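You operate a simulated robot arm through the tools that you are given. There is no shell and no other tool. Be economical: measure what you need, move in short steps, check, and stop when the job is done.

The job below is to be done with a simulated robot arm. You get a single attempt, and the scene is never put back.

TASK
Steam the yellow-nosed cone from the cooling stand at the card's heat.
Fine: on a peg of the rack; stay till the display shows DONE.
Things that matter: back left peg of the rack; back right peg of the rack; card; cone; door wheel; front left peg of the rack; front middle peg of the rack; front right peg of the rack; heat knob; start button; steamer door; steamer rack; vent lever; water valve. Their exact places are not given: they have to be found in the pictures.

The check looks at the end state, three seconds after you hand in, the way a careful person would. Anything else that was tipped, shoved, dropped, spilled or broken makes it a failure.

THE ROBOT
A 6-joint arm with a two-finger parallel gripper on a trunk, on a base that drives. Base frame: it is fixed to the floor where the robot stands at the start and does not move with it; the origin is under the middle of the robot, x ahead of it, y to its left, z up; the surface under the hand at the start is at about z = 850. Units: mm, degrees, N and s.
Its first joint turns from -166.0 to 166.0 degrees. Places, roughly: back left peg of the rack [1100, -200, 800]; back right peg of the rack [1300, -200, 800]; door wheel [1600, -400, 900]; front left peg of the rack [1100, -400, 800]; front middle peg of the rack [1200, -400, 800]; front right peg of the rack [1300, -400, 800]; heat knob [1100, -100, 1200]; start button [1300, -100, 1200]; steamer door [1500, -400, 900]; steamer rack [1200, -300, 700]; vent lever [1400, -200, 1200]; water valve [1300, -200, 400]. Payload 3.43 kg.
The TCP is the grasp point between the finger pads, 34 mm short of the fingertips. In the tool frame z runs along the fingers and y along their closing line. Largest opening 128 mm; finger width 24, thickness 12; the body of the gripper, 48 by 130 mm, starts 96 mm behind the TCP.
Orientation is told as [roll, pitch, yaw] about the base's x, y, z axes, in that order, counted from this pose: with the fingers straight down and closing along the base's y, the tool's x points along the base's -x, its y along +y and its z along -z.

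THE INTERFACE
- The arm moves only by the tool drive_tool. Its argument "rows" is a list that holds one entry, the list of rows, each a list of 7 numbers: the opening in per cent of the stroke, from 0 (shut) to 100 (fully open), then the shift along the base's x, y, z in mm, then the turn, a rotation vector about the base's x, y, z in degrees. In form: [[[jaw, tx, ty, tz, wx, wy, wz], ...]]. A call has 1 to 12 rows; each row shifts and turns the commanded pose from where the row before left it. Each row takes 0.2 s and may step no farther than 50 mm and 8.6 degrees from the row before; otherwise, or with a gripper value out of range, the whole call is refused. A pose out of reach is approached as far as the arm can. The call stops where the force on the tool passes 90 N (or 10 N more than at its start, if that is more) or the arm is blocked; 0.2 s more then pass. Each finger travels about 153 mm/s and halts on what it meets, pressing with about 30 N; the grip force reading is that of the motor and also rises with nothing between the fingers. The clock runs only during rows and for 0.2 s after the last one: add rows that do not move to give the fingers time. It gives the time, the measured TCP pose, the force on the tool (base axes), the opening and the grip force at its end, in the units of the frame above (readings bear some noise), with the torque about the TCP (base axes, N m) and any sound that the robot's microphone picked up.
- Cameras (640 x 400 px; columns grow to the right, rows downward): "scene" is now at [167.5, 184.6, 1217.4]; the picture's right is [-0.38, -0.93, 0.00], its down [-0.37, 0.15, -0.91] and it looks along [0.85, -0.34, -0.40] (base axes); focal length 258 px, centre (320, 200). "wrist" rides on the gripper at [76, -11, -160] in the tool frame; the picture's right is [0.15, 0.99, 0.00], its down [-0.88, 0.13, -0.46] and it looks along [-0.45, 0.07, 0.89] (tool axes); focal length 234 px, centre (320, 200).
- grab_frame(camera): a new picture of that camera. It takes no simulated time.
- steer(legs): drives the robot by 1 to 6 legs, each [ahead, left, turn to the left] in mm, mm and degrees, along the robot's own axes; the way and the turn of a leg run together, so that a leg with both is an arc; at most 1500 mm and 180 degrees a leg. The arm and the cameras ride along, it lands a little off, and it stops where it bumps. It gives what a move gives.
- turn_head(pan, tilt): turns the head with the scene camera to pan (to the left, within 143 degrees either way) and tilt (down, from -29 to 69), counted from straight ahead of the robot. It gives what a move gives.
- probe_pixels(camera, pixels): there is no depth. For up to 12 entries [column, row, z] of the newest picture of that camera ("zoom" is the newest enlarged one), the place [x, y] in the base frame at which the ray of that pixel passes the height z, good to about 2 mm. It takes no simulated time.
- enlarge(camera, box): a new picture of the part [left, top, right, bottom] of that camera's present view, enlarged. It takes no simulated time.
- finish_job(): hands the job in; it is judged then, once.

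Work in short steps. Measure before you move; look again where a grasp or a placing could have gone wrong, and mend it. You have 80 turns and 48 pictures in all, those below and enlarged ones among them. Open the gripper and draw the arm clear of the work before you hand the job in, unless the task says otherwise; then end with one line.

The tools are called after "Request:" by a JSON object that holds its "op" and its "data". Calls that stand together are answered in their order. drive_tool: Moves the arm, as the interface text tells. Its arguments: {"type":"object","properties":{"rows":{"type":"array","items":{"type":"array","items":{"type":"array","items":{"type":"number"}}}}},"required":["rows"]} The other tools are called the same way: steer (legs) drives the base; turn_head (pan, tilt) turns the head that bears the scene camera; grab_frame (camera) takes a picture; probe_pixels (camera, pixels) gives the place at which the rays of pixels pass given heights; enlarge (camera, box) takes an enlarged picture of a part of a camera's view; finish_job () hands the job in.

At the start:

```text
clock: 0.0
ee_pos: [764.4, 95.9, 999.2]
tool_rot: [0.0, 0.0, -0.1]
wrist_force: [-0.3, 0.0, 0.4]
moment: [-0.03, -0.03, 0.01]
opening: 128.0
finger_force: 0.0
robot x, y, heading: [2.9, 2.4, -0.0]
head pan, tilt: [-22.1, 23.9]
```

scene: 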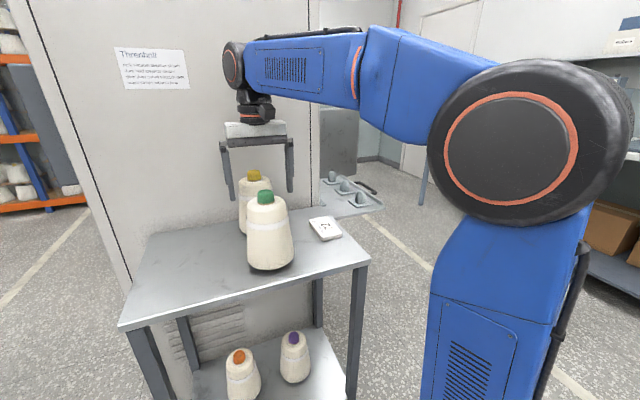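
wrist: 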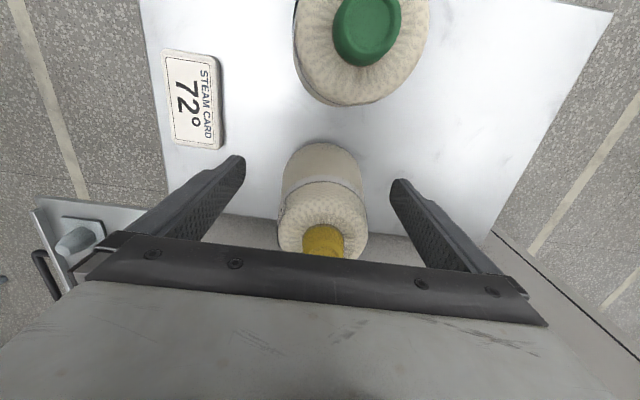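

The wrist view shows the card (72°) and two cones; a notice hangs on the cabinet at (150,68). I enlarge the notice and the cone region.

Request:
{"op": "enlarge", "data": {"camera": "scene", "box": [105, 40, 200, 95]}}

Request:
{"op": "enlarge", "data": {"camera": "scene", "box": [210, 120, 390, 280]}}

Request:
{"op": "probe_pixels", "data": {"camera": "wrist", "pixels": [[322, 145, 850], [322, 240, 1000], [322, 240, 970], [367, 25, 1000], [345, 100, 850], [192, 100, 860]]}}

```text
6.74 times, centred on (152, 68) of scene
```

zoom: 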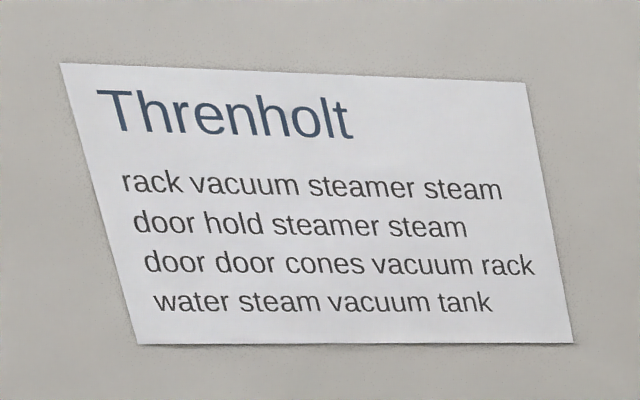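

```text
2.50 times, centred on (300, 200) of scene
```

zoom: 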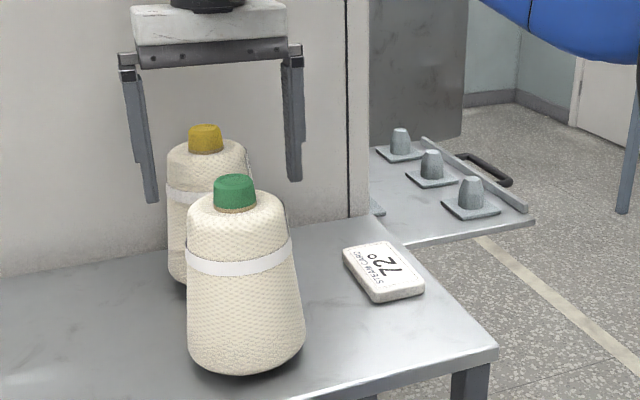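

```text
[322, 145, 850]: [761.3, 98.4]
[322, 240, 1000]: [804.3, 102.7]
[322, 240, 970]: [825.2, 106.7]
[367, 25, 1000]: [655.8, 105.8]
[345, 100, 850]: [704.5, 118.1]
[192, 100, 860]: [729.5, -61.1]
```

Fix the yellow-nosed cone by two views: probe its nose and base in the scene view.

Request:
{"op": "probe_pixels", "data": {"camera": "scene", "pixels": [[254, 170, 1020], [254, 170, 1000], [254, 170, 980], [266, 192, 1000], [266, 192, 1020], [270, 268, 850], [239, 227, 850], [249, 266, 850], [293, 262, 850]]}}

Request:
{"op": "enlarge", "data": {"camera": "wrist", "box": [220, 120, 420, 270]}}

Request:
{"op": "probe_pixels", "data": {"camera": "wrist", "pixels": [[324, 230, 1020], [324, 230, 1000], [324, 230, 980], [324, 258, 1000], [324, 258, 1020], [281, 170, 850], [365, 185, 850], [367, 25, 1020]]}}

```text
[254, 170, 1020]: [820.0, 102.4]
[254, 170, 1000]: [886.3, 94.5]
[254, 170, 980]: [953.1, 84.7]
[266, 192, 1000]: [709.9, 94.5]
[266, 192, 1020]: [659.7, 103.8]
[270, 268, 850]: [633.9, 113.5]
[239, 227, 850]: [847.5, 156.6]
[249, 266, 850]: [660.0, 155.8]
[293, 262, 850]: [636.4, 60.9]
```

```text
2.67 times, centred on (320, 195) of wrist
```

zoom: 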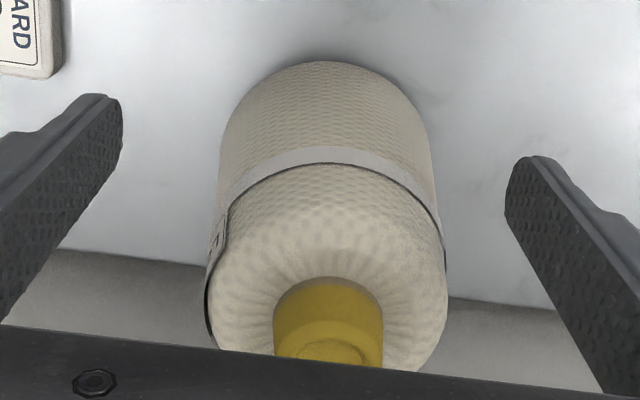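

```text
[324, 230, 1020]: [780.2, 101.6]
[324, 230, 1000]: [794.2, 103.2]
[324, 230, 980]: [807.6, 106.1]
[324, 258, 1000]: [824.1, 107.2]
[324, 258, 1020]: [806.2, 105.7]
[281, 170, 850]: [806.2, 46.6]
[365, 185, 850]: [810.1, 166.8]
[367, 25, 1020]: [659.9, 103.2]
```

The cone's axis is at about (806,104), top about 1020, base radius about 48. I move over it and down to TCP z≈940 (body underside 1036, above the nose).

Request:
{"op": "drive_tool", "data": {"rows": [[[100, 21, 4, 0, 0, 0, 0], [100, 21, 4, 0, 0, 0, 0], [100, 0, 0, -30, 0, 0, 0], [100, 0, 0, -28, 0, 0, 0], [100, 0, 0, 0, 0, 0, 0]]]}}

Request:
{"op": "grab_frame", "data": {"camera": "wrist"}}

Request:
{"op": "grab_frame", "data": {"camera": "scene"}}

```text
clock: 1.2
ee_pos: [806.2, 104.8, 942.0]
tool_rot: [0.0, 0.0, 0.0]
wrist_force: [0.1, 1.2, -0.3]
moment: [-0.02, 0.02, 0.01]
opening: 127.8
finger_force: 0.2
robot x, y, heading: [-2.6, 0.3, 0.1]
head pan, tilt: [-22.1, 23.9]
```

```text
42 pictures are left
```

wrist: 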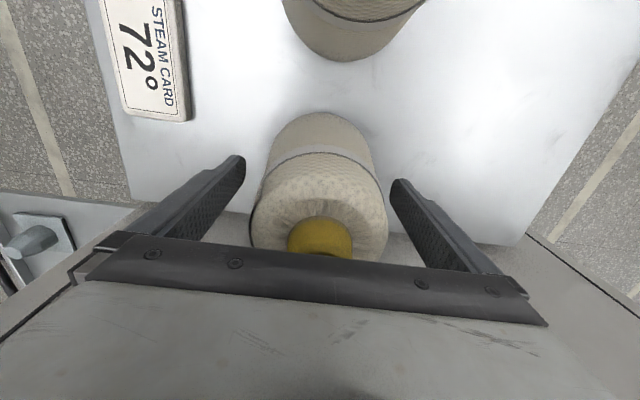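

```text
41 pictures are left
```

scene: 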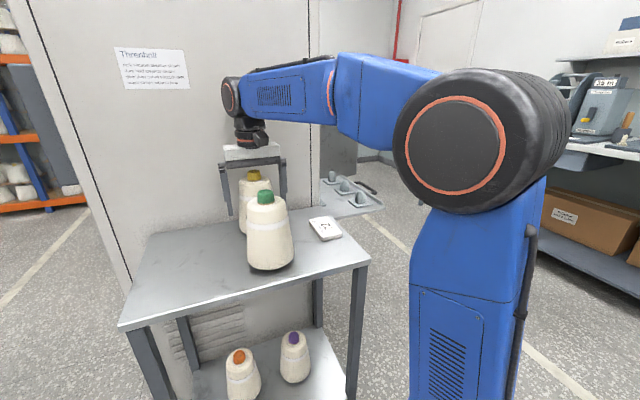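

The fingers straddle the cone; I check the nose centre (320,235) and the base edge (318,113).

Request:
{"op": "probe_pixels", "data": {"camera": "wrist", "pixels": [[320, 240, 1018], [320, 216, 1000], [318, 113, 850], [251, 215, 960], [388, 215, 960], [350, 61, 850]]}}

```text
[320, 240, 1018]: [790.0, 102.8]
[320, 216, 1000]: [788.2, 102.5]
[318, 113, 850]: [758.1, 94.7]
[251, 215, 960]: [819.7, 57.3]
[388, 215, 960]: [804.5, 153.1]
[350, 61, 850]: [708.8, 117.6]
```

The alignment is good (nose front edge at 788, so the centre is about 806). Close the gripper and lift a little.

Request:
{"op": "drive_tool", "data": {"rows": [[[60, 0, 0, 0, 0, 0, 0], [40, 0, 0, 0, 0, 0, 0], [40, 0, 0, 0, 0, 0, 0], [40, 0, 0, 0, 0, 0, 0]]]}}

```text
clock: 2.2
ee_pos: [805.8, 104.0, 942.8]
tool_rot: [0.0, -0.1, 0.0]
wrist_force: [-0.6, 0.0, -0.3]
moment: [0.07, 0.03, 0.05]
opening: 96.8
finger_force: 29.4
robot x, y, heading: [-1.1, 2.9, -0.0]
head pan, tilt: [-22.1, 23.9]
```

Gripped at 96.8 mm with 29 N. I lift 200 mm so it clears the green cone.

Request:
{"op": "drive_tool", "data": {"rows": [[[40, 0, 0, 20, 0, 0, 0], [40, 0, 0, 40, 0, 0, 0], [40, 0, 0, 45, 0, 0, 0], [40, 0, 0, 45, 0, 0, 0], [40, 0, 0, 45, 0, 0, 0], [40, 0, 0, 0, 0, 0, 0]]]}}

Request:
{"op": "grab_frame", "data": {"camera": "scene"}}

```text
clock: 3.6
ee_pos: [804.4, 100.0, 1135.5]
tool_rot: [0.0, -0.1, 0.0]
wrist_force: [-0.6, -0.6, -3.5]
moment: [-0.02, 0.01, 0.01]
opening: 96.9
finger_force: 30.0
robot x, y, heading: [-3.2, -0.3, -0.1]
head pan, tilt: [-22.1, 23.9]
```

```text
40 pictures are left
```

scene: 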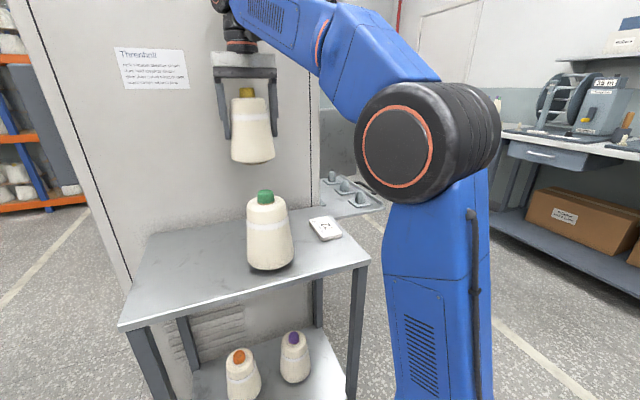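

The cone hangs in the gripper. I measure surroundings: the bench to the right, the table corners, the cabinet corner, the rack.

Request:
{"op": "probe_pixels", "data": {"camera": "scene", "pixels": [[610, 152, 880], [500, 133, 880], [640, 160, 880], [600, 275, 200], [318, 220, 850], [369, 261, 850], [384, 205, 780], [332, 173, 860], [346, 181, 860], [361, 192, 860], [500, 310, 0], [396, 241, 0]]}}

Request:
{"op": "enlarge", "data": {"camera": "scene", "box": [290, 90, 430, 250]}}

```text
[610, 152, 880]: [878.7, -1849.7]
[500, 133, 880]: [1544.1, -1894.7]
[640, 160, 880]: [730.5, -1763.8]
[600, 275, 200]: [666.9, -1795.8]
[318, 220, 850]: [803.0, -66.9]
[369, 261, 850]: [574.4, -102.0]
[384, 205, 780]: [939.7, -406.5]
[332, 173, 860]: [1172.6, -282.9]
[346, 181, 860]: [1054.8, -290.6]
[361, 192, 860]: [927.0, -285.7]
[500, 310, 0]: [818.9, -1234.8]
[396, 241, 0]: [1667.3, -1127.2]
```

```text
2.50 times, centred on (360, 170) of scene
```

zoom: 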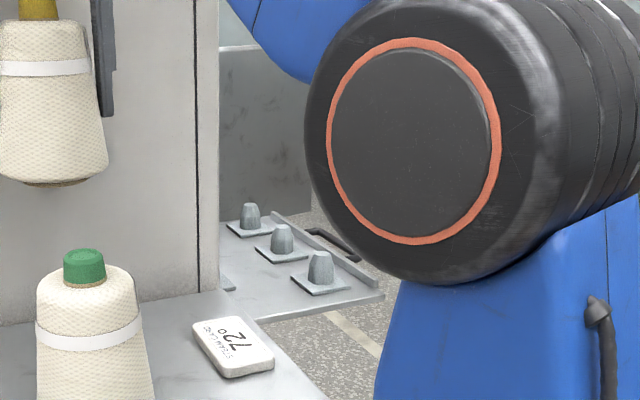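

The floor in front of the machine (y −450 to −1800) is free. I back away, strafe right, turn to face +y, then strafe to about x=1150.

Request:
{"op": "steer", "data": {"legs": [[-300, 0, 0], [0, -1250, 0], [0, 0, 90], [0, -1400, 0]]}}

Request:
{"op": "turn_head", "data": {"pan": -10, "tilt": 15}}

Request:
{"op": "grab_frame", "data": {"camera": "scene"}}

```text
clock: 5.1
ee_pos: [722.7, 130.3, 1135.0]
tool_rot: [0.0, 0.1, 1.5]
wrist_force: [-0.1, -0.3, -3.2]
moment: [-0.02, 0.03, 0.0]
opening: 96.5
finger_force: 30.2
robot x, y, heading: [-81.5, 14.0, 1.6]
head pan, tilt: [-22.1, 23.9]
stopped in leg 1: the robot was blocked; the commanded pose is now the measured one
```

```text
clock: 5.8
ee_pos: [722.3, 130.5, 1135.0]
tool_rot: [0.0, 0.0, 1.5]
wrist_force: [-0.5, 0.1, -2.9]
moment: [0.01, 0.02, 0.0]
opening: 96.7
finger_force: 29.9
robot x, y, heading: [-79.8, 8.9, 1.0]
head pan, tilt: [-10.0, 15.0]
```

```text
38 pictures are left
```

scene: 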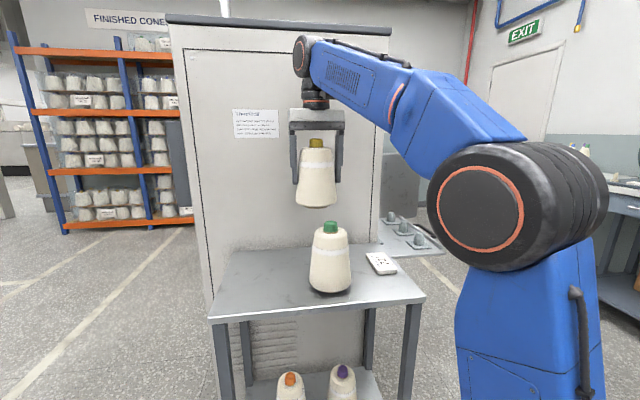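

Something blocks behind. I look right/back before strafing.

Request:
{"op": "turn_head", "data": {"pan": -110, "tilt": 35}}

Request:
{"op": "grab_frame", "data": {"camera": "scene"}}

```text
clock: 7.6
ee_pos: [723.2, 129.7, 1135.2]
tool_rot: [-0.1, 0.1, 1.4]
wrist_force: [0.1, 0.0, -3.2]
moment: [0.0, 0.0, 0.0]
opening: 96.6
finger_force: 29.4
robot x, y, heading: [-81.9, 12.2, 1.3]
head pan, tilt: [-110.0, 35.0]
```

```text
37 pictures are left
```

scene: 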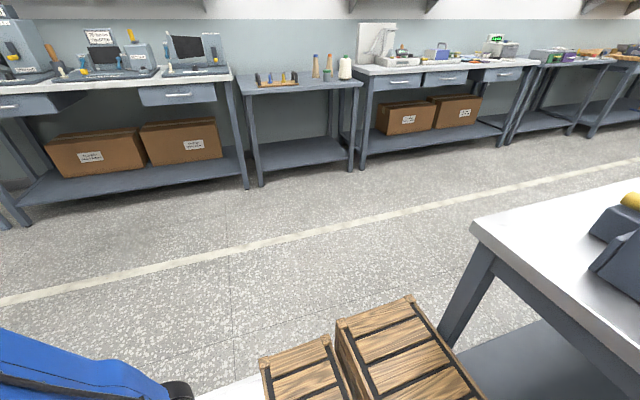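

Crates stand to the right-rear. I probe their near corners and the table's to plan a clear path.

Request:
{"op": "probe_pixels", "data": {"camera": "scene", "pixels": [[260, 360, 300], [328, 337, 300], [410, 297, 300], [337, 322, 300], [260, 360, 0], [410, 297, 500], [410, 297, 0], [230, 385, 0], [472, 222, 850], [60, 330, 0], [440, 345, 0], [245, 185, 0]]}}

Request:
{"op": "turn_head", "data": {"pan": -75, "tilt": 60}}

Request:
{"op": "grab_frame", "data": {"camera": "scene"}}

```text
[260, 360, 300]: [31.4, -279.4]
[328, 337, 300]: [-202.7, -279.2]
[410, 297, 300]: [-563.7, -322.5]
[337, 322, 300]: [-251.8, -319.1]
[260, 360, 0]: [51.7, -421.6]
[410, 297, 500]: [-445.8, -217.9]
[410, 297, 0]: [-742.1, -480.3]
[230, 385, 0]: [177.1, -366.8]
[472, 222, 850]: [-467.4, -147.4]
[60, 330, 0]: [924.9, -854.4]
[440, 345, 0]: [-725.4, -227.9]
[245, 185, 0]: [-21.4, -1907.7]
```

```text
clock: 8.6
ee_pos: [721.9, 129.6, 1135.6]
tool_rot: [0.0, 0.1, 1.4]
wrist_force: [0.4, 0.0, -3.1]
moment: [-0.02, 0.02, -0.03]
opening: 96.6
finger_force: 29.3
robot x, y, heading: [-78.6, 7.3, 1.2]
head pan, tilt: [-75.0, 60.0]
```

```text
36 pictures are left
```

scene: 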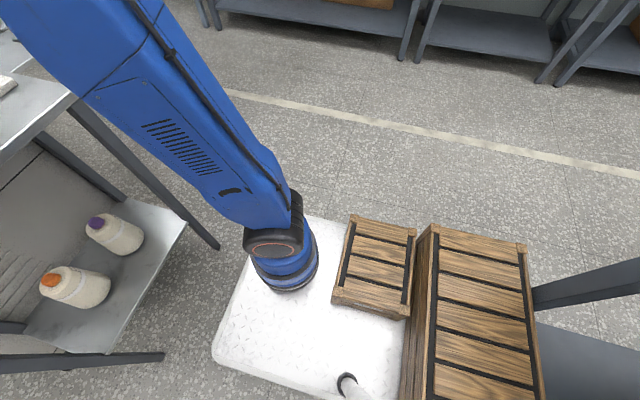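

The white deck is the robot's own; the big crate behind it blocked the way back. Strafing right is free, so I go 40 ahead, straighten up, then strafe, turn, and strafe.

Request:
{"op": "steer", "data": {"legs": [[40, 0, -1.2], [0, -1200, 0], [0, 0, 90], [0, -1150, 0]]}}

Request:
{"op": "turn_head", "data": {"pan": -10, "tilt": 15}}

Request:
{"op": "grab_frame", "data": {"camera": "scene"}}

```text
clock: 24.4
ee_pos: [998.0, -418.9, 1134.1]
tool_rot: [0.0, 0.0, 87.6]
wrist_force: [0.5, -0.2, -3.0]
moment: [0.01, -0.02, 0.02]
opening: 96.4
finger_force: 30.0
robot x, y, heading: [1069.3, -1229.7, 87.6]
head pan, tilt: [-75.0, 60.0]
```

```text
clock: 25.8
ee_pos: [999.1, -417.8, 1133.9]
tool_rot: [0.0, 0.0, 87.7]
wrist_force: [0.0, -0.4, -3.5]
moment: [-0.01, 0.02, 0.0]
opening: 96.8
finger_force: 30.3
robot x, y, heading: [1062.5, -1227.0, 87.6]
head pan, tilt: [-10.0, 15.0]
```

```text
35 pictures are left
```

scene: 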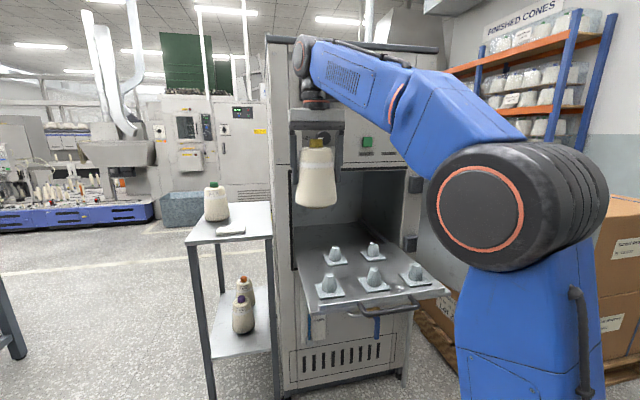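

The rack with five free pegs is in view. I enlarge it to locate the pegs and look at the machine panel.

Request:
{"op": "enlarge", "data": {"camera": "scene", "box": [270, 220, 460, 350]}}

Request:
{"op": "grab_frame", "data": {"camera": "wrist"}}

Request:
{"op": "probe_pixels", "data": {"camera": "scene", "pixels": [[329, 275, 800], [374, 268, 800], [415, 263, 800], [336, 248, 800], [373, 243, 800], [298, 313, 740], [449, 291, 740], [329, 275, 830], [374, 268, 830], [291, 170, 900]]}}

```text
3.08 times, centred on (365, 285) of scene
```

zoom: 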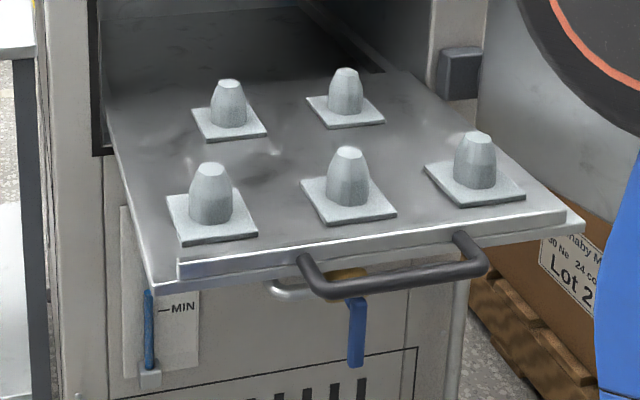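

```text
33 pictures are left
```

wrist: 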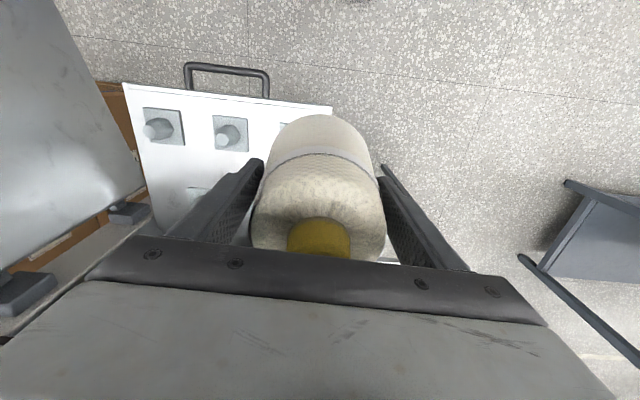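

```text
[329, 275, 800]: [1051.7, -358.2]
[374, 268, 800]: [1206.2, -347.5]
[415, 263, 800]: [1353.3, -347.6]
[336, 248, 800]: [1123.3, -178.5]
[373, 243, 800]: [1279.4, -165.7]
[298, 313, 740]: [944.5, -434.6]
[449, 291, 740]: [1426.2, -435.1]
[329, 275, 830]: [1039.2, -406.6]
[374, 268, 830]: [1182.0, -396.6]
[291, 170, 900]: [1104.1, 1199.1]
```

I triangulate the front middle peg using its base-plate centre: scene (374,284), wrist (231,133).

Request:
{"op": "probe_pixels", "data": {"camera": "scene", "pixels": [[374.1, 284.4, 800], [374.1, 284.4, 770], [374.1, 284.4, 740], [374.1, 284.4, 710], [374, 267.5, 820], [374, 267.5, 790]]}}

Request:
{"op": "probe_pixels", "data": {"camera": "wrist", "pixels": [[231, 133, 800], [231, 133, 770], [231, 133, 740], [231, 133, 710], [221, 139, 820], [221, 139, 790], [163, 127, 740]]}}

```text
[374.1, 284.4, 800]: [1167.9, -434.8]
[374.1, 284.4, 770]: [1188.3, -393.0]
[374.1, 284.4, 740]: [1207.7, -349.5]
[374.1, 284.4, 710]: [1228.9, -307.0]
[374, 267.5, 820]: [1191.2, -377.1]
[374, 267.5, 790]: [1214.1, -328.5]
```

```text
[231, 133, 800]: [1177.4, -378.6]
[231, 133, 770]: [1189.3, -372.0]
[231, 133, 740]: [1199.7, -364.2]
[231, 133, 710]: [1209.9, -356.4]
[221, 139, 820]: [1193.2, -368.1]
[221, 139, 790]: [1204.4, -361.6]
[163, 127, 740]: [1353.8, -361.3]
```

The plate top is at z≈753, the peg at (1196,−368), its tip ≈815. I drive closer and straighten the heading.

Request:
{"op": "steer", "data": {"legs": [[100, -110, 2.4]]}}

Request:
{"op": "grab_frame", "data": {"camera": "scene"}}

```text
clock: 27.1
ee_pos: [1076.4, -323.2, 1134.9]
tool_rot: [0.0, -0.1, 90.1]
wrist_force: [0.2, -0.2, -3.6]
moment: [-0.05, 0.01, -0.01]
opening: 96.4
finger_force: 29.9
robot x, y, heading: [1176.6, -1128.1, 90.1]
head pan, tilt: [-10.0, 15.0]
```

```text
32 pictures are left
```

scene: 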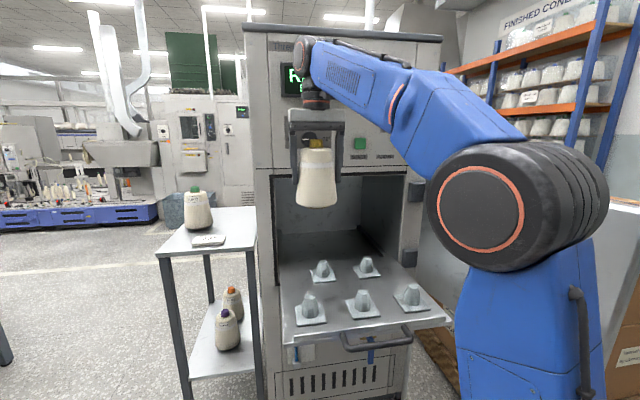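

Now I bring the cone over the peg: +120 in x, −45 in y, then down to TCP z≈950.

Request:
{"op": "drive_tool", "data": {"rows": [[[40, 30, -15, 0, 0, 0, 0], [40, 45, -15, 0, 0, 0, 0], [40, 45, -15, 0, 0, 0, 0], [40, 0, 0, -45, 0, 0, 0], [40, 0, 0, -45, 0, 0, 0], [40, 0, 0, -45, 0, 0, 0], [40, 0, 0, -40, 0, 0, 0], [40, 0, 0, 0, 0, 0, 0], [40, 0, 0, 0, 0, 0, 0]]]}}

Request:
{"op": "grab_frame", "data": {"camera": "wrist"}}

Request:
{"op": "grab_frame", "data": {"camera": "scene"}}

```text
clock: 29.1
ee_pos: [1198.3, -368.8, 958.9]
tool_rot: [-0.1, 0.0, 90.1]
wrist_force: [0.2, 0.3, -4.2]
moment: [0.0, 0.01, -0.01]
opening: 97.0
finger_force: 30.0
robot x, y, heading: [1176.9, -1127.7, 90.2]
head pan, tilt: [-10.0, 15.0]
```

```text
31 pictures are left
```

wrist: 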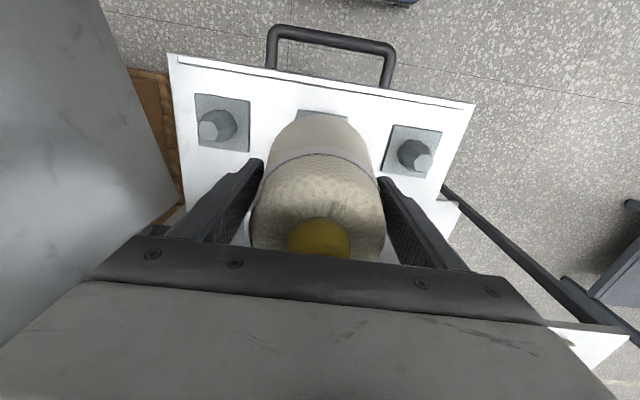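

```text
30 pictures are left
```

scene: 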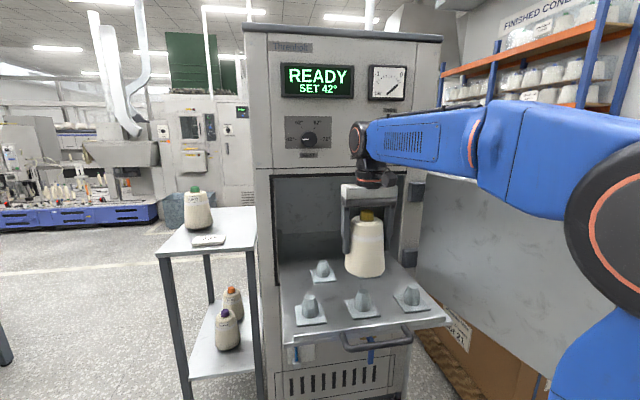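

Display: READY, SET 42°. I refine the middle peg's place from its neighbours in the wrist view and from its plate in the scene view.

Request:
{"op": "probe_pixels", "data": {"camera": "wrist", "pixels": [[222.5, 122, 753], [412, 150, 753], [206, 131, 815], [424, 165, 815]]}}

Request:
{"op": "probe_pixels", "data": {"camera": "scene", "pixels": [[363.5, 309, 753], [363, 290.5, 815], [310, 295, 815], [411, 284, 815]]}}

Request:
{"op": "enlarge", "data": {"camera": "scene", "box": [285, 200, 455, 350]}}

```text
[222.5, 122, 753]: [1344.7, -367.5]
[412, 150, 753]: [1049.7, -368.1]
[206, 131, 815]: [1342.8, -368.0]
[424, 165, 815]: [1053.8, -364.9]
```

```text
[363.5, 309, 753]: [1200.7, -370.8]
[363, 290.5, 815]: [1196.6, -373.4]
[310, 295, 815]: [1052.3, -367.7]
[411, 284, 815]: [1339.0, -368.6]
```

```text
2.67 times, centred on (370, 275) of scene
```

zoom: 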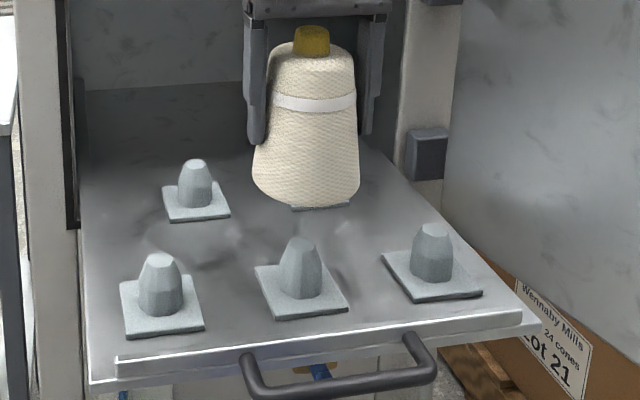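

The peg is at (1197.5,−368), and the TCP is within 1 mm of it. I lower to about z 848.

Request:
{"op": "drive_tool", "data": {"rows": [[[40, -1, 1, -30, 0, 0, 0], [40, 0, 0, -25, 0, 0, 0], [40, 0, 0, -20, 0, 0, 0], [40, 0, 0, -15, 0, 0, 0], [40, 0, 0, -10, 0, 0, 0], [40, 0, 0, -8, 0, 0, 0], [40, 0, 0, -2, 0, 0, 0], [40, 0, 0, 0, 0, 0, 0]]]}}

Request:
{"op": "enlarge", "data": {"camera": "scene", "box": [285, 200, 455, 350]}}

```text
clock: 30.9
ee_pos: [1194.0, -366.0, 849.9]
tool_rot: [0.0, 0.0, 90.1]
wrist_force: [17.4, -1.0, 2.6]
moment: [-0.05, -1.49, -0.12]
opening: 96.5
finger_force: 29.9
robot x, y, heading: [1179.9, -1127.8, 90.2]
head pan, tilt: [-10.0, 15.0]
```

```text
2.67 times, centred on (370, 275) of scene
```

zoom: 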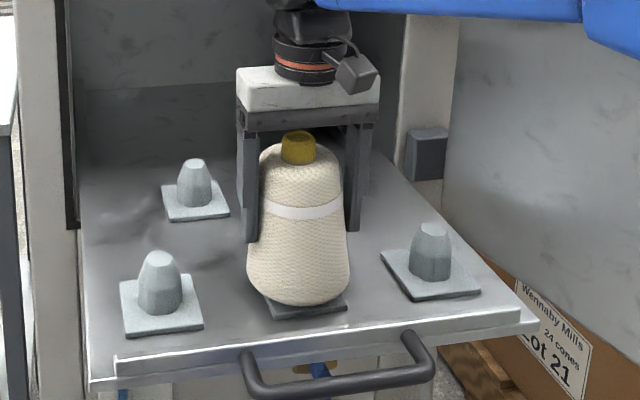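

It is almost down but a 17 N side force in +x shows it sits slightly left of the peg. I shift +4 in x and lower further.

Request:
{"op": "drive_tool", "data": {"rows": [[[40, 2, -1, 0, 0, 0, 0], [40, 2, 0, 0, 0, 0, 0], [40, 0, 0, -2, 0, 0, 0], [40, 0, 0, -2, 0, 0, 0], [40, 0, 0, 0, 0, 0, 0]]]}}

```text
clock: 32.1
ee_pos: [1197.6, -369.1, 847.5]
tool_rot: [0.1, -0.2, 90.2]
wrist_force: [-14.9, 1.0, 49.5]
moment: [0.0, 3.01, -0.08]
opening: 96.3
finger_force: 30.1
robot x, y, heading: [1177.0, -1125.1, 90.3]
head pan, tilt: [-10.0, 15.0]
```

Now 49 N upward: it is seated. I ease the load and open the jaws.

Request:
{"op": "drive_tool", "data": {"rows": [[[40, -1, 0, 2, 0, 0, 0], [55, 0, 0, 0, 0, 0, 0], [80, 0, 0, 0, 0, 0, 0], [100, 0, 0, 0, 0, 0, 0], [100, 0, 0, 0, 0, 0, 0]]]}}

Request:
{"op": "enlarge", "data": {"camera": "scene", "box": [285, 200, 455, 350]}}

Request:
{"op": "grab_frame", "data": {"camera": "wrist"}}

```text
clock: 33.3
ee_pos: [1197.7, -368.8, 847.6]
tool_rot: [0.1, -0.1, 90.0]
wrist_force: [0.1, 0.7, 0.2]
moment: [-0.02, 0.0, 0.01]
opening: 127.9
finger_force: 0.0
robot x, y, heading: [1174.1, -1126.1, 90.0]
head pan, tilt: [-10.0, 15.0]
```

```text
2.67 times, centred on (370, 275) of scene
```

zoom: 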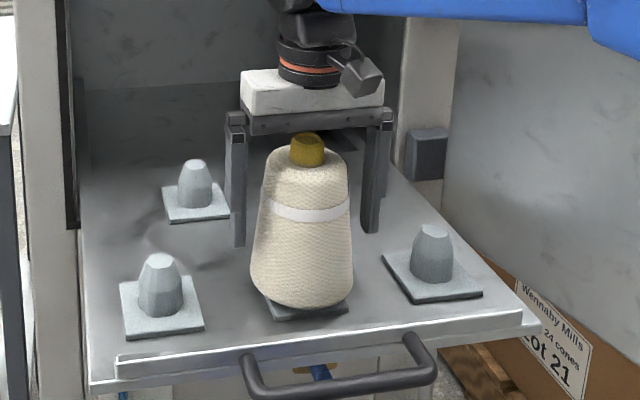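

```text
26 pictures are left
```

wrist: 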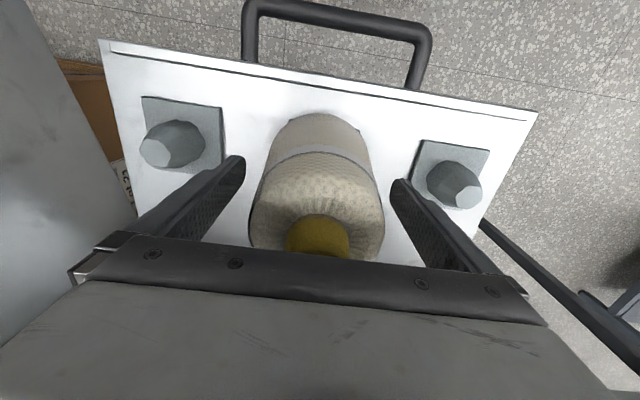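

The cone stands upright on the peg. I lift straight up and pull the arm back, then look at the panel and lower parts.

Request:
{"op": "drive_tool", "data": {"rows": [[[100, 0, 0, 40, 0, 0, 0], [100, 0, 0, 50, 0, 0, 0], [100, 0, 0, 50, 0, 0, 0], [100, 0, 0, 50, 0, 0, 0], [100, 0, -50, 20, 0, 0, 0], [100, 0, -50, 0, 0, 0, 0], [100, 30, -50, 0, 0, 0, 0], [100, 40, -50, 0, 0, 0, 0], [100, 40, -40, 0, 0, 0, 0]]]}}

Request:
{"op": "turn_head", "data": {"pan": -8, "tilt": 22}}

Request:
{"op": "enlarge", "data": {"camera": "scene", "box": [240, 10, 450, 140]}}

Request:
{"op": "grab_frame", "data": {"camera": "scene"}}

```text
refused: row 5 steps farther than a row can; nothing moved
```

```text
clock: 34.0
ee_pos: [1197.2, -368.6, 848.4]
tool_rot: [0.1, 0.0, 90.1]
wrist_force: [0.5, 0.4, -0.7]
moment: [-0.01, 0.06, 0.0]
opening: 128.1
finger_force: 0.0
robot x, y, heading: [1177.6, -1127.8, 89.8]
head pan, tilt: [-8.0, 22.0]
```

```text
3.05 times, centred on (345, 75) of scene
```

zoom: 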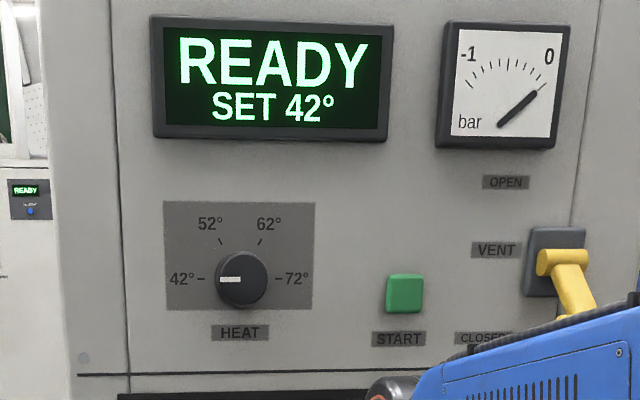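

```text
24 pictures are left
```

scene: 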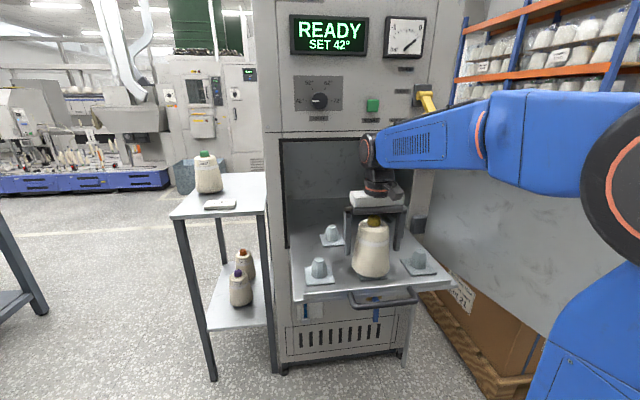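

The knob points at 42°, 72° is on the right (turn clockwise 180°). I redo the lift with smaller steps and draw the arm back.

Request:
{"op": "drive_tool", "data": {"rows": [[[100, 0, 0, 40, 0, 0, 0], [100, 0, 0, 48, 0, 0, 0], [100, 0, 0, 48, 0, 0, 0], [100, 0, 0, 48, 0, 0, 0], [100, 0, -40, 20, 0, 0, 0], [100, 0, -48, 0, 0, 0, 0], [100, 20, -40, 0, 0, 0, 0], [100, 30, -35, 0, 0, 0, 0], [100, 30, -35, 0, 0, 0, 0]]]}}

Request:
{"op": "turn_head", "data": {"pan": -8, "tilt": 30}}

Request:
{"op": "grab_frame", "data": {"camera": "scene"}}

```text
clock: 36.0
ee_pos: [1273.5, -564.7, 1051.3]
tool_rot: [0.0, 0.1, 90.1]
wrist_force: [0.2, 0.2, 0.2]
moment: [-0.08, 0.0, 0.0]
opening: 127.9
finger_force: 0.1
robot x, y, heading: [1175.6, -1126.1, 90.2]
head pan, tilt: [-8.0, 22.0]
```

```text
clock: 36.7
ee_pos: [1273.7, -565.1, 1051.5]
tool_rot: [0.0, 0.0, 90.1]
wrist_force: [-0.6, 1.1, -0.4]
moment: [0.0, -0.04, -0.01]
opening: 127.7
finger_force: 0.1
robot x, y, heading: [1176.5, -1126.3, 90.3]
head pan, tilt: [-8.0, 30.0]
```

```text
23 pictures are left
```

scene: 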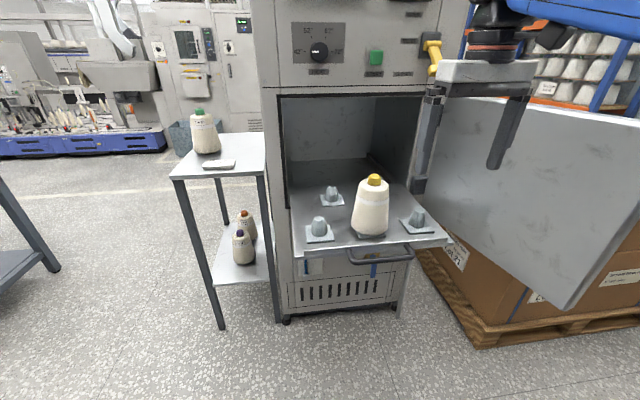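

I enlarge the lower part (sight glass and valve) and the vent lever.

Request:
{"op": "enlarge", "data": {"camera": "scene", "box": [280, 235, 420, 325]}}

Request:
{"op": "enlarge", "data": {"camera": "scene", "box": [290, 0, 450, 100]}}

```text
4.44 times, centred on (350, 280) of scene
```

zoom: 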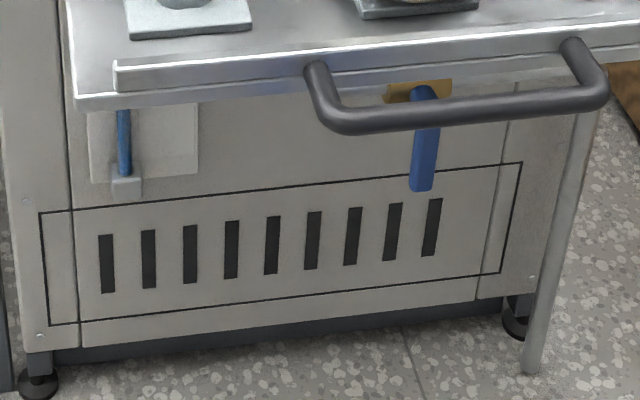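

```text
4.00 times, centred on (370, 50) of scene
```

zoom: 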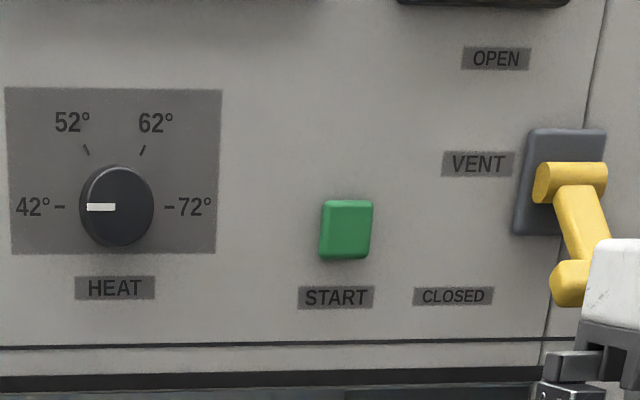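

I probe the handle bar and rack lip in the scene view at candidate heights, after a fresh wrist frame.

Request:
{"op": "grab_frame", "data": {"camera": "wrist"}}

Request:
{"op": "grab_frame", "data": {"camera": "scene"}}

Request:
{"op": "probe_pixels", "data": {"camera": "scene", "pixels": [[356, 262, 740], [356, 262, 720], [356, 262, 700], [408, 257, 740], [408, 257, 720], [408, 257, 700], [566, 305, 600], [640, 127, 1100], [432, 38, 1200], [375, 56, 1200], [320, 50, 1200], [375, 262, 550]]}}

```text
20 pictures are left
```

wrist: 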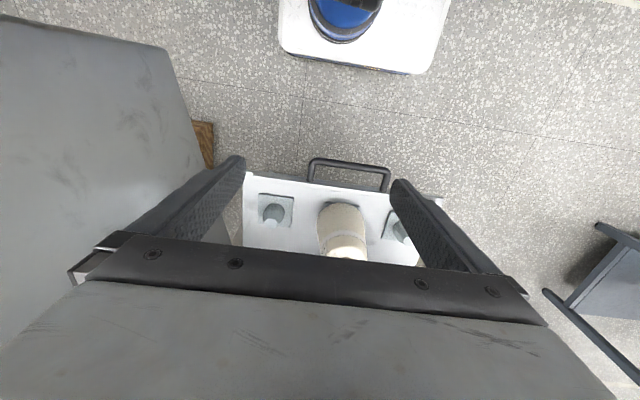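

```text
19 pictures are left
```

scene: 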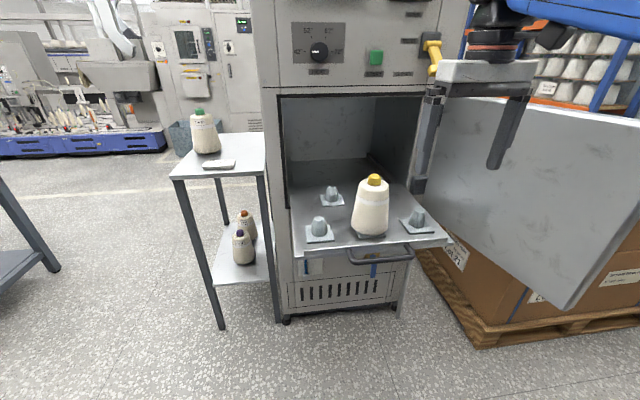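

```text
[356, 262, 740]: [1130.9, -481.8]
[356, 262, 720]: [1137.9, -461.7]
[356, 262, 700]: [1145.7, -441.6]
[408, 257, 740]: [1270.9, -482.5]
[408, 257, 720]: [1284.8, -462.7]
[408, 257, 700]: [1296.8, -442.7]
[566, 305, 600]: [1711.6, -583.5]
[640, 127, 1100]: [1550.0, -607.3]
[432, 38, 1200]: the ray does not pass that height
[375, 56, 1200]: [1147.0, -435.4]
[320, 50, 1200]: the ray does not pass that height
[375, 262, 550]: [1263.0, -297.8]
```

I locate the handle bar from the wrist too, at pixel (350,161).

Request:
{"op": "probe_pixels", "data": {"camera": "wrist", "pixels": [[350, 161, 750], [350, 161, 720], [350, 161, 690], [388, 170, 740], [312, 160, 740], [290, 53, 100], [410, 73, 100]]}}

```text
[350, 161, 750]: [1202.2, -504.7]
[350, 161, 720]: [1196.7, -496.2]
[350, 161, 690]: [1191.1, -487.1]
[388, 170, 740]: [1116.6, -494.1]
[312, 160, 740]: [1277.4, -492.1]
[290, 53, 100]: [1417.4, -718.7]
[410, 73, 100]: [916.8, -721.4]
```

The bar lies at y≈−500, z≈750, centred x≈1197; the robot's deck front is 407 mm ahead of its centre. I draw the arm back, close the jaws, then drive 150 mm ahead.

Request:
{"op": "drive_tool", "data": {"rows": [[[60, -25, -35, 0, 0, 0, 0], [20, -25, -35, 0, 0, 0, 0], [0, -25, -35, 0, 0, 0, 0], [0, 0, -40, 0, 0, 0, 0]]]}}

Request:
{"op": "steer", "data": {"legs": [[150, 0, 0]]}}

```text
clock: 37.7
ee_pos: [1200.8, -709.3, 1051.9]
tool_rot: [0.1, 0.0, 90.1]
wrist_force: [-0.1, 0.2, -0.1]
moment: [-0.03, -0.02, 0.0]
opening: 0.1
finger_force: 30.0
robot x, y, heading: [1176.5, -1129.2, 90.3]
head pan, tilt: [-8.0, 30.0]
```

```text
clock: 39.1
ee_pos: [1203.9, -560.5, 1051.4]
tool_rot: [0.0, 0.0, 89.9]
wrist_force: [0.8, 0.9, 0.8]
moment: [0.01, -0.02, 0.02]
opening: 0.1
finger_force: 30.1
robot x, y, heading: [1177.4, -978.5, 89.7]
head pan, tilt: [-8.0, 30.0]
```

Now TCP is at (1204,−560,1051) with jaws shut. I lower to z≈745 in front of the bar.

Request:
{"op": "drive_tool", "data": {"rows": [[[0, -7, 0, -44, 0, 0, 0], [0, 0, 0, -48, 0, 0, 0], [0, 0, 0, -48, 0, 0, 0], [0, 0, 0, -48, 0, 0, 0], [0, 0, 0, -48, 0, 0, 0], [0, 0, 0, -48, 0, 0, 0], [0, 0, 0, -22, 0, 0, 0], [0, 0, 15, 0, 0, 0, 0], [0, 0, 15, 0, 0, 0, 0], [0, 0, 15, 0, 0, 0, 0]]]}}

Request:
{"op": "grab_frame", "data": {"camera": "scene"}}

```text
clock: 41.3
ee_pos: [1196.9, -515.2, 747.2]
tool_rot: [0.1, -0.1, 89.9]
wrist_force: [0.4, 0.4, -0.1]
moment: [-0.03, -0.01, 0.02]
opening: 0.0
finger_force: 30.6
robot x, y, heading: [1180.8, -975.5, 89.9]
head pan, tilt: [-8.0, 30.0]
```

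```text
18 pictures are left
```

scene: 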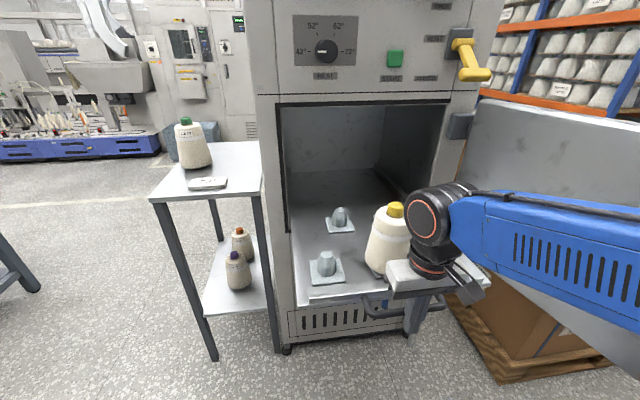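

The gripper is right behind the bar. I push in +y in gentle steps.

Request:
{"op": "drive_tool", "data": {"rows": [[[0, 0, 8, 0, 0, 0, 0], [0, 0, 10, 0, 0, 0, 0], [0, 0, 14, 0, 0, 0, 0], [0, 0, 16, 0, 0, 0, 0], [0, 0, 18, 0, 0, 0, 0], [0, 0, 18, 0, 0, 0, 0], [0, 0, 18, 0, 0, 0, 0], [0, 0, 18, 0, 0, 0, 0], [0, 0, 18, 0, 0, 0, 0], [0, 0, 14, 0, 0, 0, 0], [0, 0, 10, 0, 0, 0, 0], [0, 0, 8, 0, 0, 0, 0]]]}}

```text
clock: 43.9
ee_pos: [1197.1, -345.0, 745.3]
tool_rot: [-0.1, -0.1, 89.9]
wrist_force: [0.7, -0.4, -0.6]
moment: [-0.02, -0.01, -0.04]
opening: 0.0
finger_force: 29.9
robot x, y, heading: [1177.9, -982.2, 89.7]
head pan, tilt: [-8.0, 30.0]
```

No push force shows; I check where the rack is.

Request:
{"op": "grab_frame", "data": {"camera": "scene"}}

```text
17 pictures are left
```

scene: 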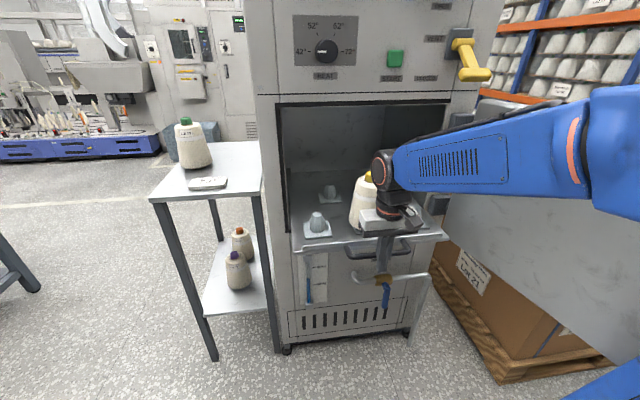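

The rack moves with it. I keep pushing.

Request:
{"op": "drive_tool", "data": {"rows": [[[0, 0, 8, 0, 0, 0, 0], [0, 0, 12, 0, 0, 0, 0], [0, 0, 16, 0, 0, 0, 0], [0, 0, 16, 0, 0, 0, 0], [0, 0, 16, 0, 0, 0, 0], [0, 0, 16, 0, 0, 0, 0], [0, 0, 14, 0, 0, 0, 0], [0, 0, 12, 0, 0, 0, 0], [0, 0, 10, 0, 0, 0, 0], [0, 0, 8, 0, 0, 0, 0]]]}}

Request:
{"op": "grab_frame", "data": {"camera": "scene"}}

```text
clock: 46.1
ee_pos: [1196.2, -217.5, 746.5]
tool_rot: [0.0, 0.1, 90.0]
wrist_force: [-0.2, -0.4, 0.0]
moment: [0.03, 0.01, -0.02]
opening: 0.0
finger_force: 29.7
robot x, y, heading: [1181.9, -976.1, 89.8]
head pan, tilt: [-8.0, 30.0]
```

```text
16 pictures are left
```

scene: 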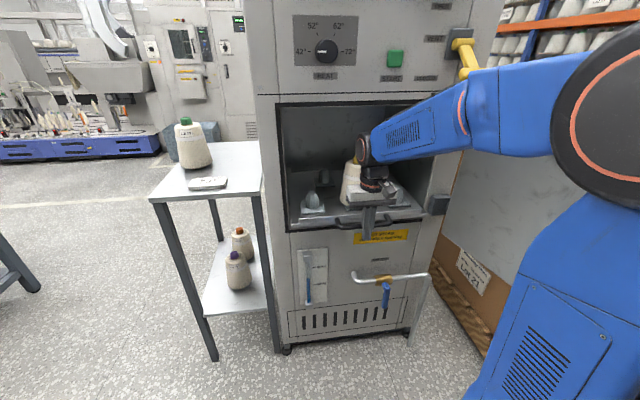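

Nearly in. I push on in small steps until it stops.

Request:
{"op": "drive_tool", "data": {"rows": [[[0, 0, 8, 0, 0, 0, 0], [0, 0, 8, 0, 0, 0, 0], [0, 0, 8, 0, 0, 0, 0], [0, 0, 8, 0, 0, 0, 0], [0, 0, 8, 0, 0, 0, 0], [0, 0, 8, 0, 0, 0, 0], [0, 0, 8, 0, 0, 0, 0], [0, 0, 8, 0, 0, 0, 0]]]}}

Request:
{"op": "enlarge", "data": {"camera": "scene", "box": [280, 150, 440, 320]}}

```text
clock: 47.9
ee_pos: [1196.3, -154.6, 747.0]
tool_rot: [0.0, 0.0, 89.8]
wrist_force: [0.2, 0.4, -0.2]
moment: [-0.02, -0.07, -0.01]
opening: 0.0
finger_force: 29.6
robot x, y, heading: [1178.9, -977.5, 89.9]
head pan, tilt: [-8.0, 30.0]
```

```text
2.35 times, centred on (360, 235) of scene
```

zoom: 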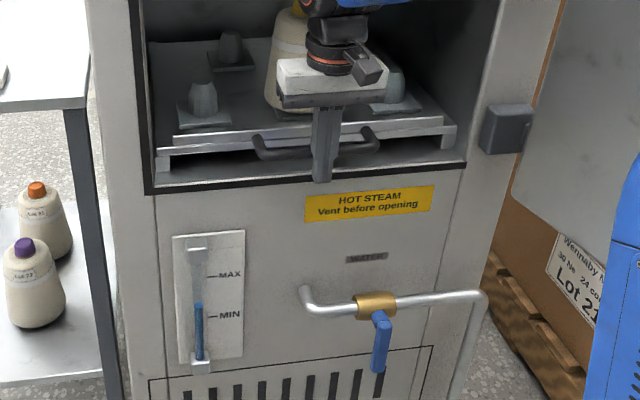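

The water level is just above MIN and the rack is past the sill. To be safe over the sill I raise 14 mm and push further until it stops.

Request:
{"op": "drive_tool", "data": {"rows": [[[0, 0, 0, 14, 0, 0, 0], [0, 0, 8, 0, 0, 0, 0], [0, 0, 8, 0, 0, 0, 0], [0, 0, 8, 0, 0, 0, 0], [0, 0, 8, 0, 0, 0, 0], [0, 0, 8, 0, 0, 0, 0], [0, 0, 8, 0, 0, 0, 0]]]}}

Request:
{"op": "enlarge", "data": {"camera": "scene", "box": [280, 150, 440, 320]}}

```text
clock: 49.5
ee_pos: [1197.3, -117.2, 758.6]
tool_rot: [-0.1, 1.0, 90.0]
wrist_force: [0.7, -25.1, 7.8]
moment: [-0.15, -0.02, 0.01]
opening: 0.0
finger_force: 30.8
robot x, y, heading: [1178.3, -978.1, 89.7]
head pan, tilt: [-8.0, 30.0]
stopped in row 7: the force on the tool passed its limit at 107 N (the readings are from after the stop); the commanded pose is now the measured one
```

```text
2.35 times, centred on (360, 235) of scene
```

zoom: 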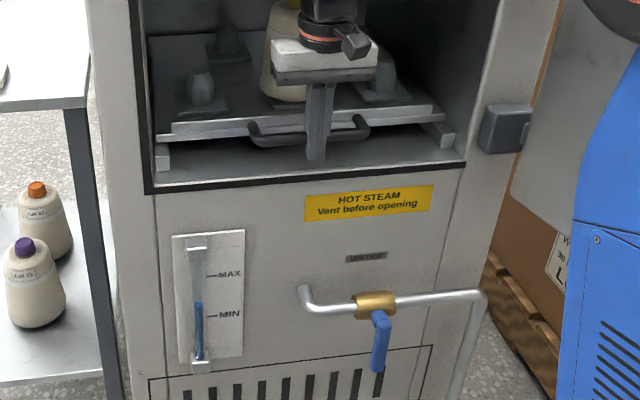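

The rack hit its stop (107 N). I withdraw straight back and up, and then look at the door.

Request:
{"op": "drive_tool", "data": {"rows": [[[0, 0, -20, 0, 0, 0, 0], [0, 0, -45, 0, 0, 0, 0], [0, 0, -48, 0, 0, 0, 0], [0, 0, -48, 0, 0, 0, 0], [0, 0, -48, 0, 0, 0, 0], [0, 0, -48, 0, 0, 0, 0], [0, -20, -40, 0, 0, 0, 0], [0, -30, -35, 20, 0, 0, 0], [0, -30, -20, 30, 0, 0, 0], [0, -30, 0, 40, 0, 0, 0]]]}}

Request:
{"op": "turn_head", "data": {"pan": -38, "tilt": 28}}

Request:
{"op": "grab_frame", "data": {"camera": "scene"}}

```text
refused: row 8 steps farther than a row can; nothing moved
```

```text
clock: 50.4
ee_pos: [1196.8, -118.1, 757.7]
tool_rot: [-0.1, 1.0, 89.9]
wrist_force: [1.4, -47.9, 2.6]
moment: [-0.41, -0.34, 0.0]
opening: 0.1
finger_force: 30.3
robot x, y, heading: [1182.0, -981.1, 89.8]
head pan, tilt: [-38.0, 28.0]
```

```text
13 pictures are left
```

scene: 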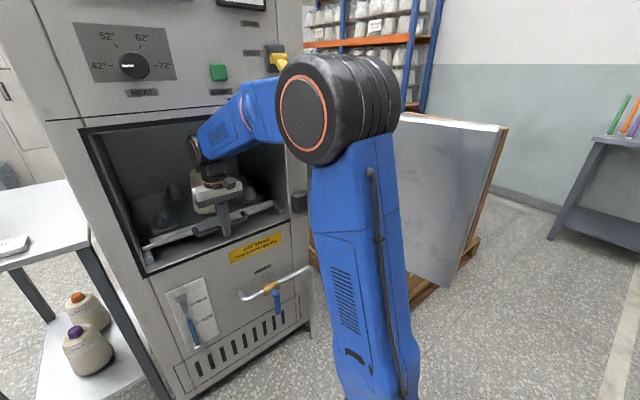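

Only 13 pictures are left, so I use this one: probe the door's free edge (top (499,130), bottom (452,288)), pallet and knob/start/vent. I also withdraw the arm.

Request:
{"op": "probe_pixels", "data": {"camera": "scene", "pixels": [[499, 130, 1120], [499, 130, 1090], [452, 288, 690], [452, 288, 660], [472, 268, 0], [480, 240, 130], [420, 303, 130], [400, 112, 1120], [135, 135, 1120], [283, 140, 1100]]}}

Request:
{"op": "drive_tool", "data": {"rows": [[[0, 0, -20, 0, 0, 0, 0], [0, 0, -45, 0, 0, 0, 0], [0, 0, -48, 0, 0, 0, 0], [0, 0, -48, 0, 0, 0, 0], [0, 0, -48, 0, 0, 0, 0], [0, 0, -48, 0, 0, 0, 0], [0, 0, -40, 0, 0, 0, 0], [0, 0, -35, 20, 0, 0, 0], [0, 0, -20, 40, 0, 0, 0], [0, 0, -20, 45, 0, 0, 0], [0, 0, 0, 48, 0, 0, 0]]]}}

```text
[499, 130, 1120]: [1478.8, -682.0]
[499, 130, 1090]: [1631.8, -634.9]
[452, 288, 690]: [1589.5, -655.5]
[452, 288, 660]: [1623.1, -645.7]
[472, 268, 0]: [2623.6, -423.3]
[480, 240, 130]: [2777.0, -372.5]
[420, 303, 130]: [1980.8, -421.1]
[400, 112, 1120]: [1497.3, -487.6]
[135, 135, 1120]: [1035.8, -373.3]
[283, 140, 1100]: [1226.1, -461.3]
```

```text
clock: 52.8
ee_pos: [1195.5, -486.1, 914.3]
tool_rot: [0.0, 0.9, 90.0]
wrist_force: [0.3, 0.1, 1.0]
moment: [-0.01, 0.04, -0.03]
opening: 0.0
finger_force: 30.4
robot x, y, heading: [1177.2, -977.1, 89.9]
head pan, tilt: [-38.0, 28.0]
```

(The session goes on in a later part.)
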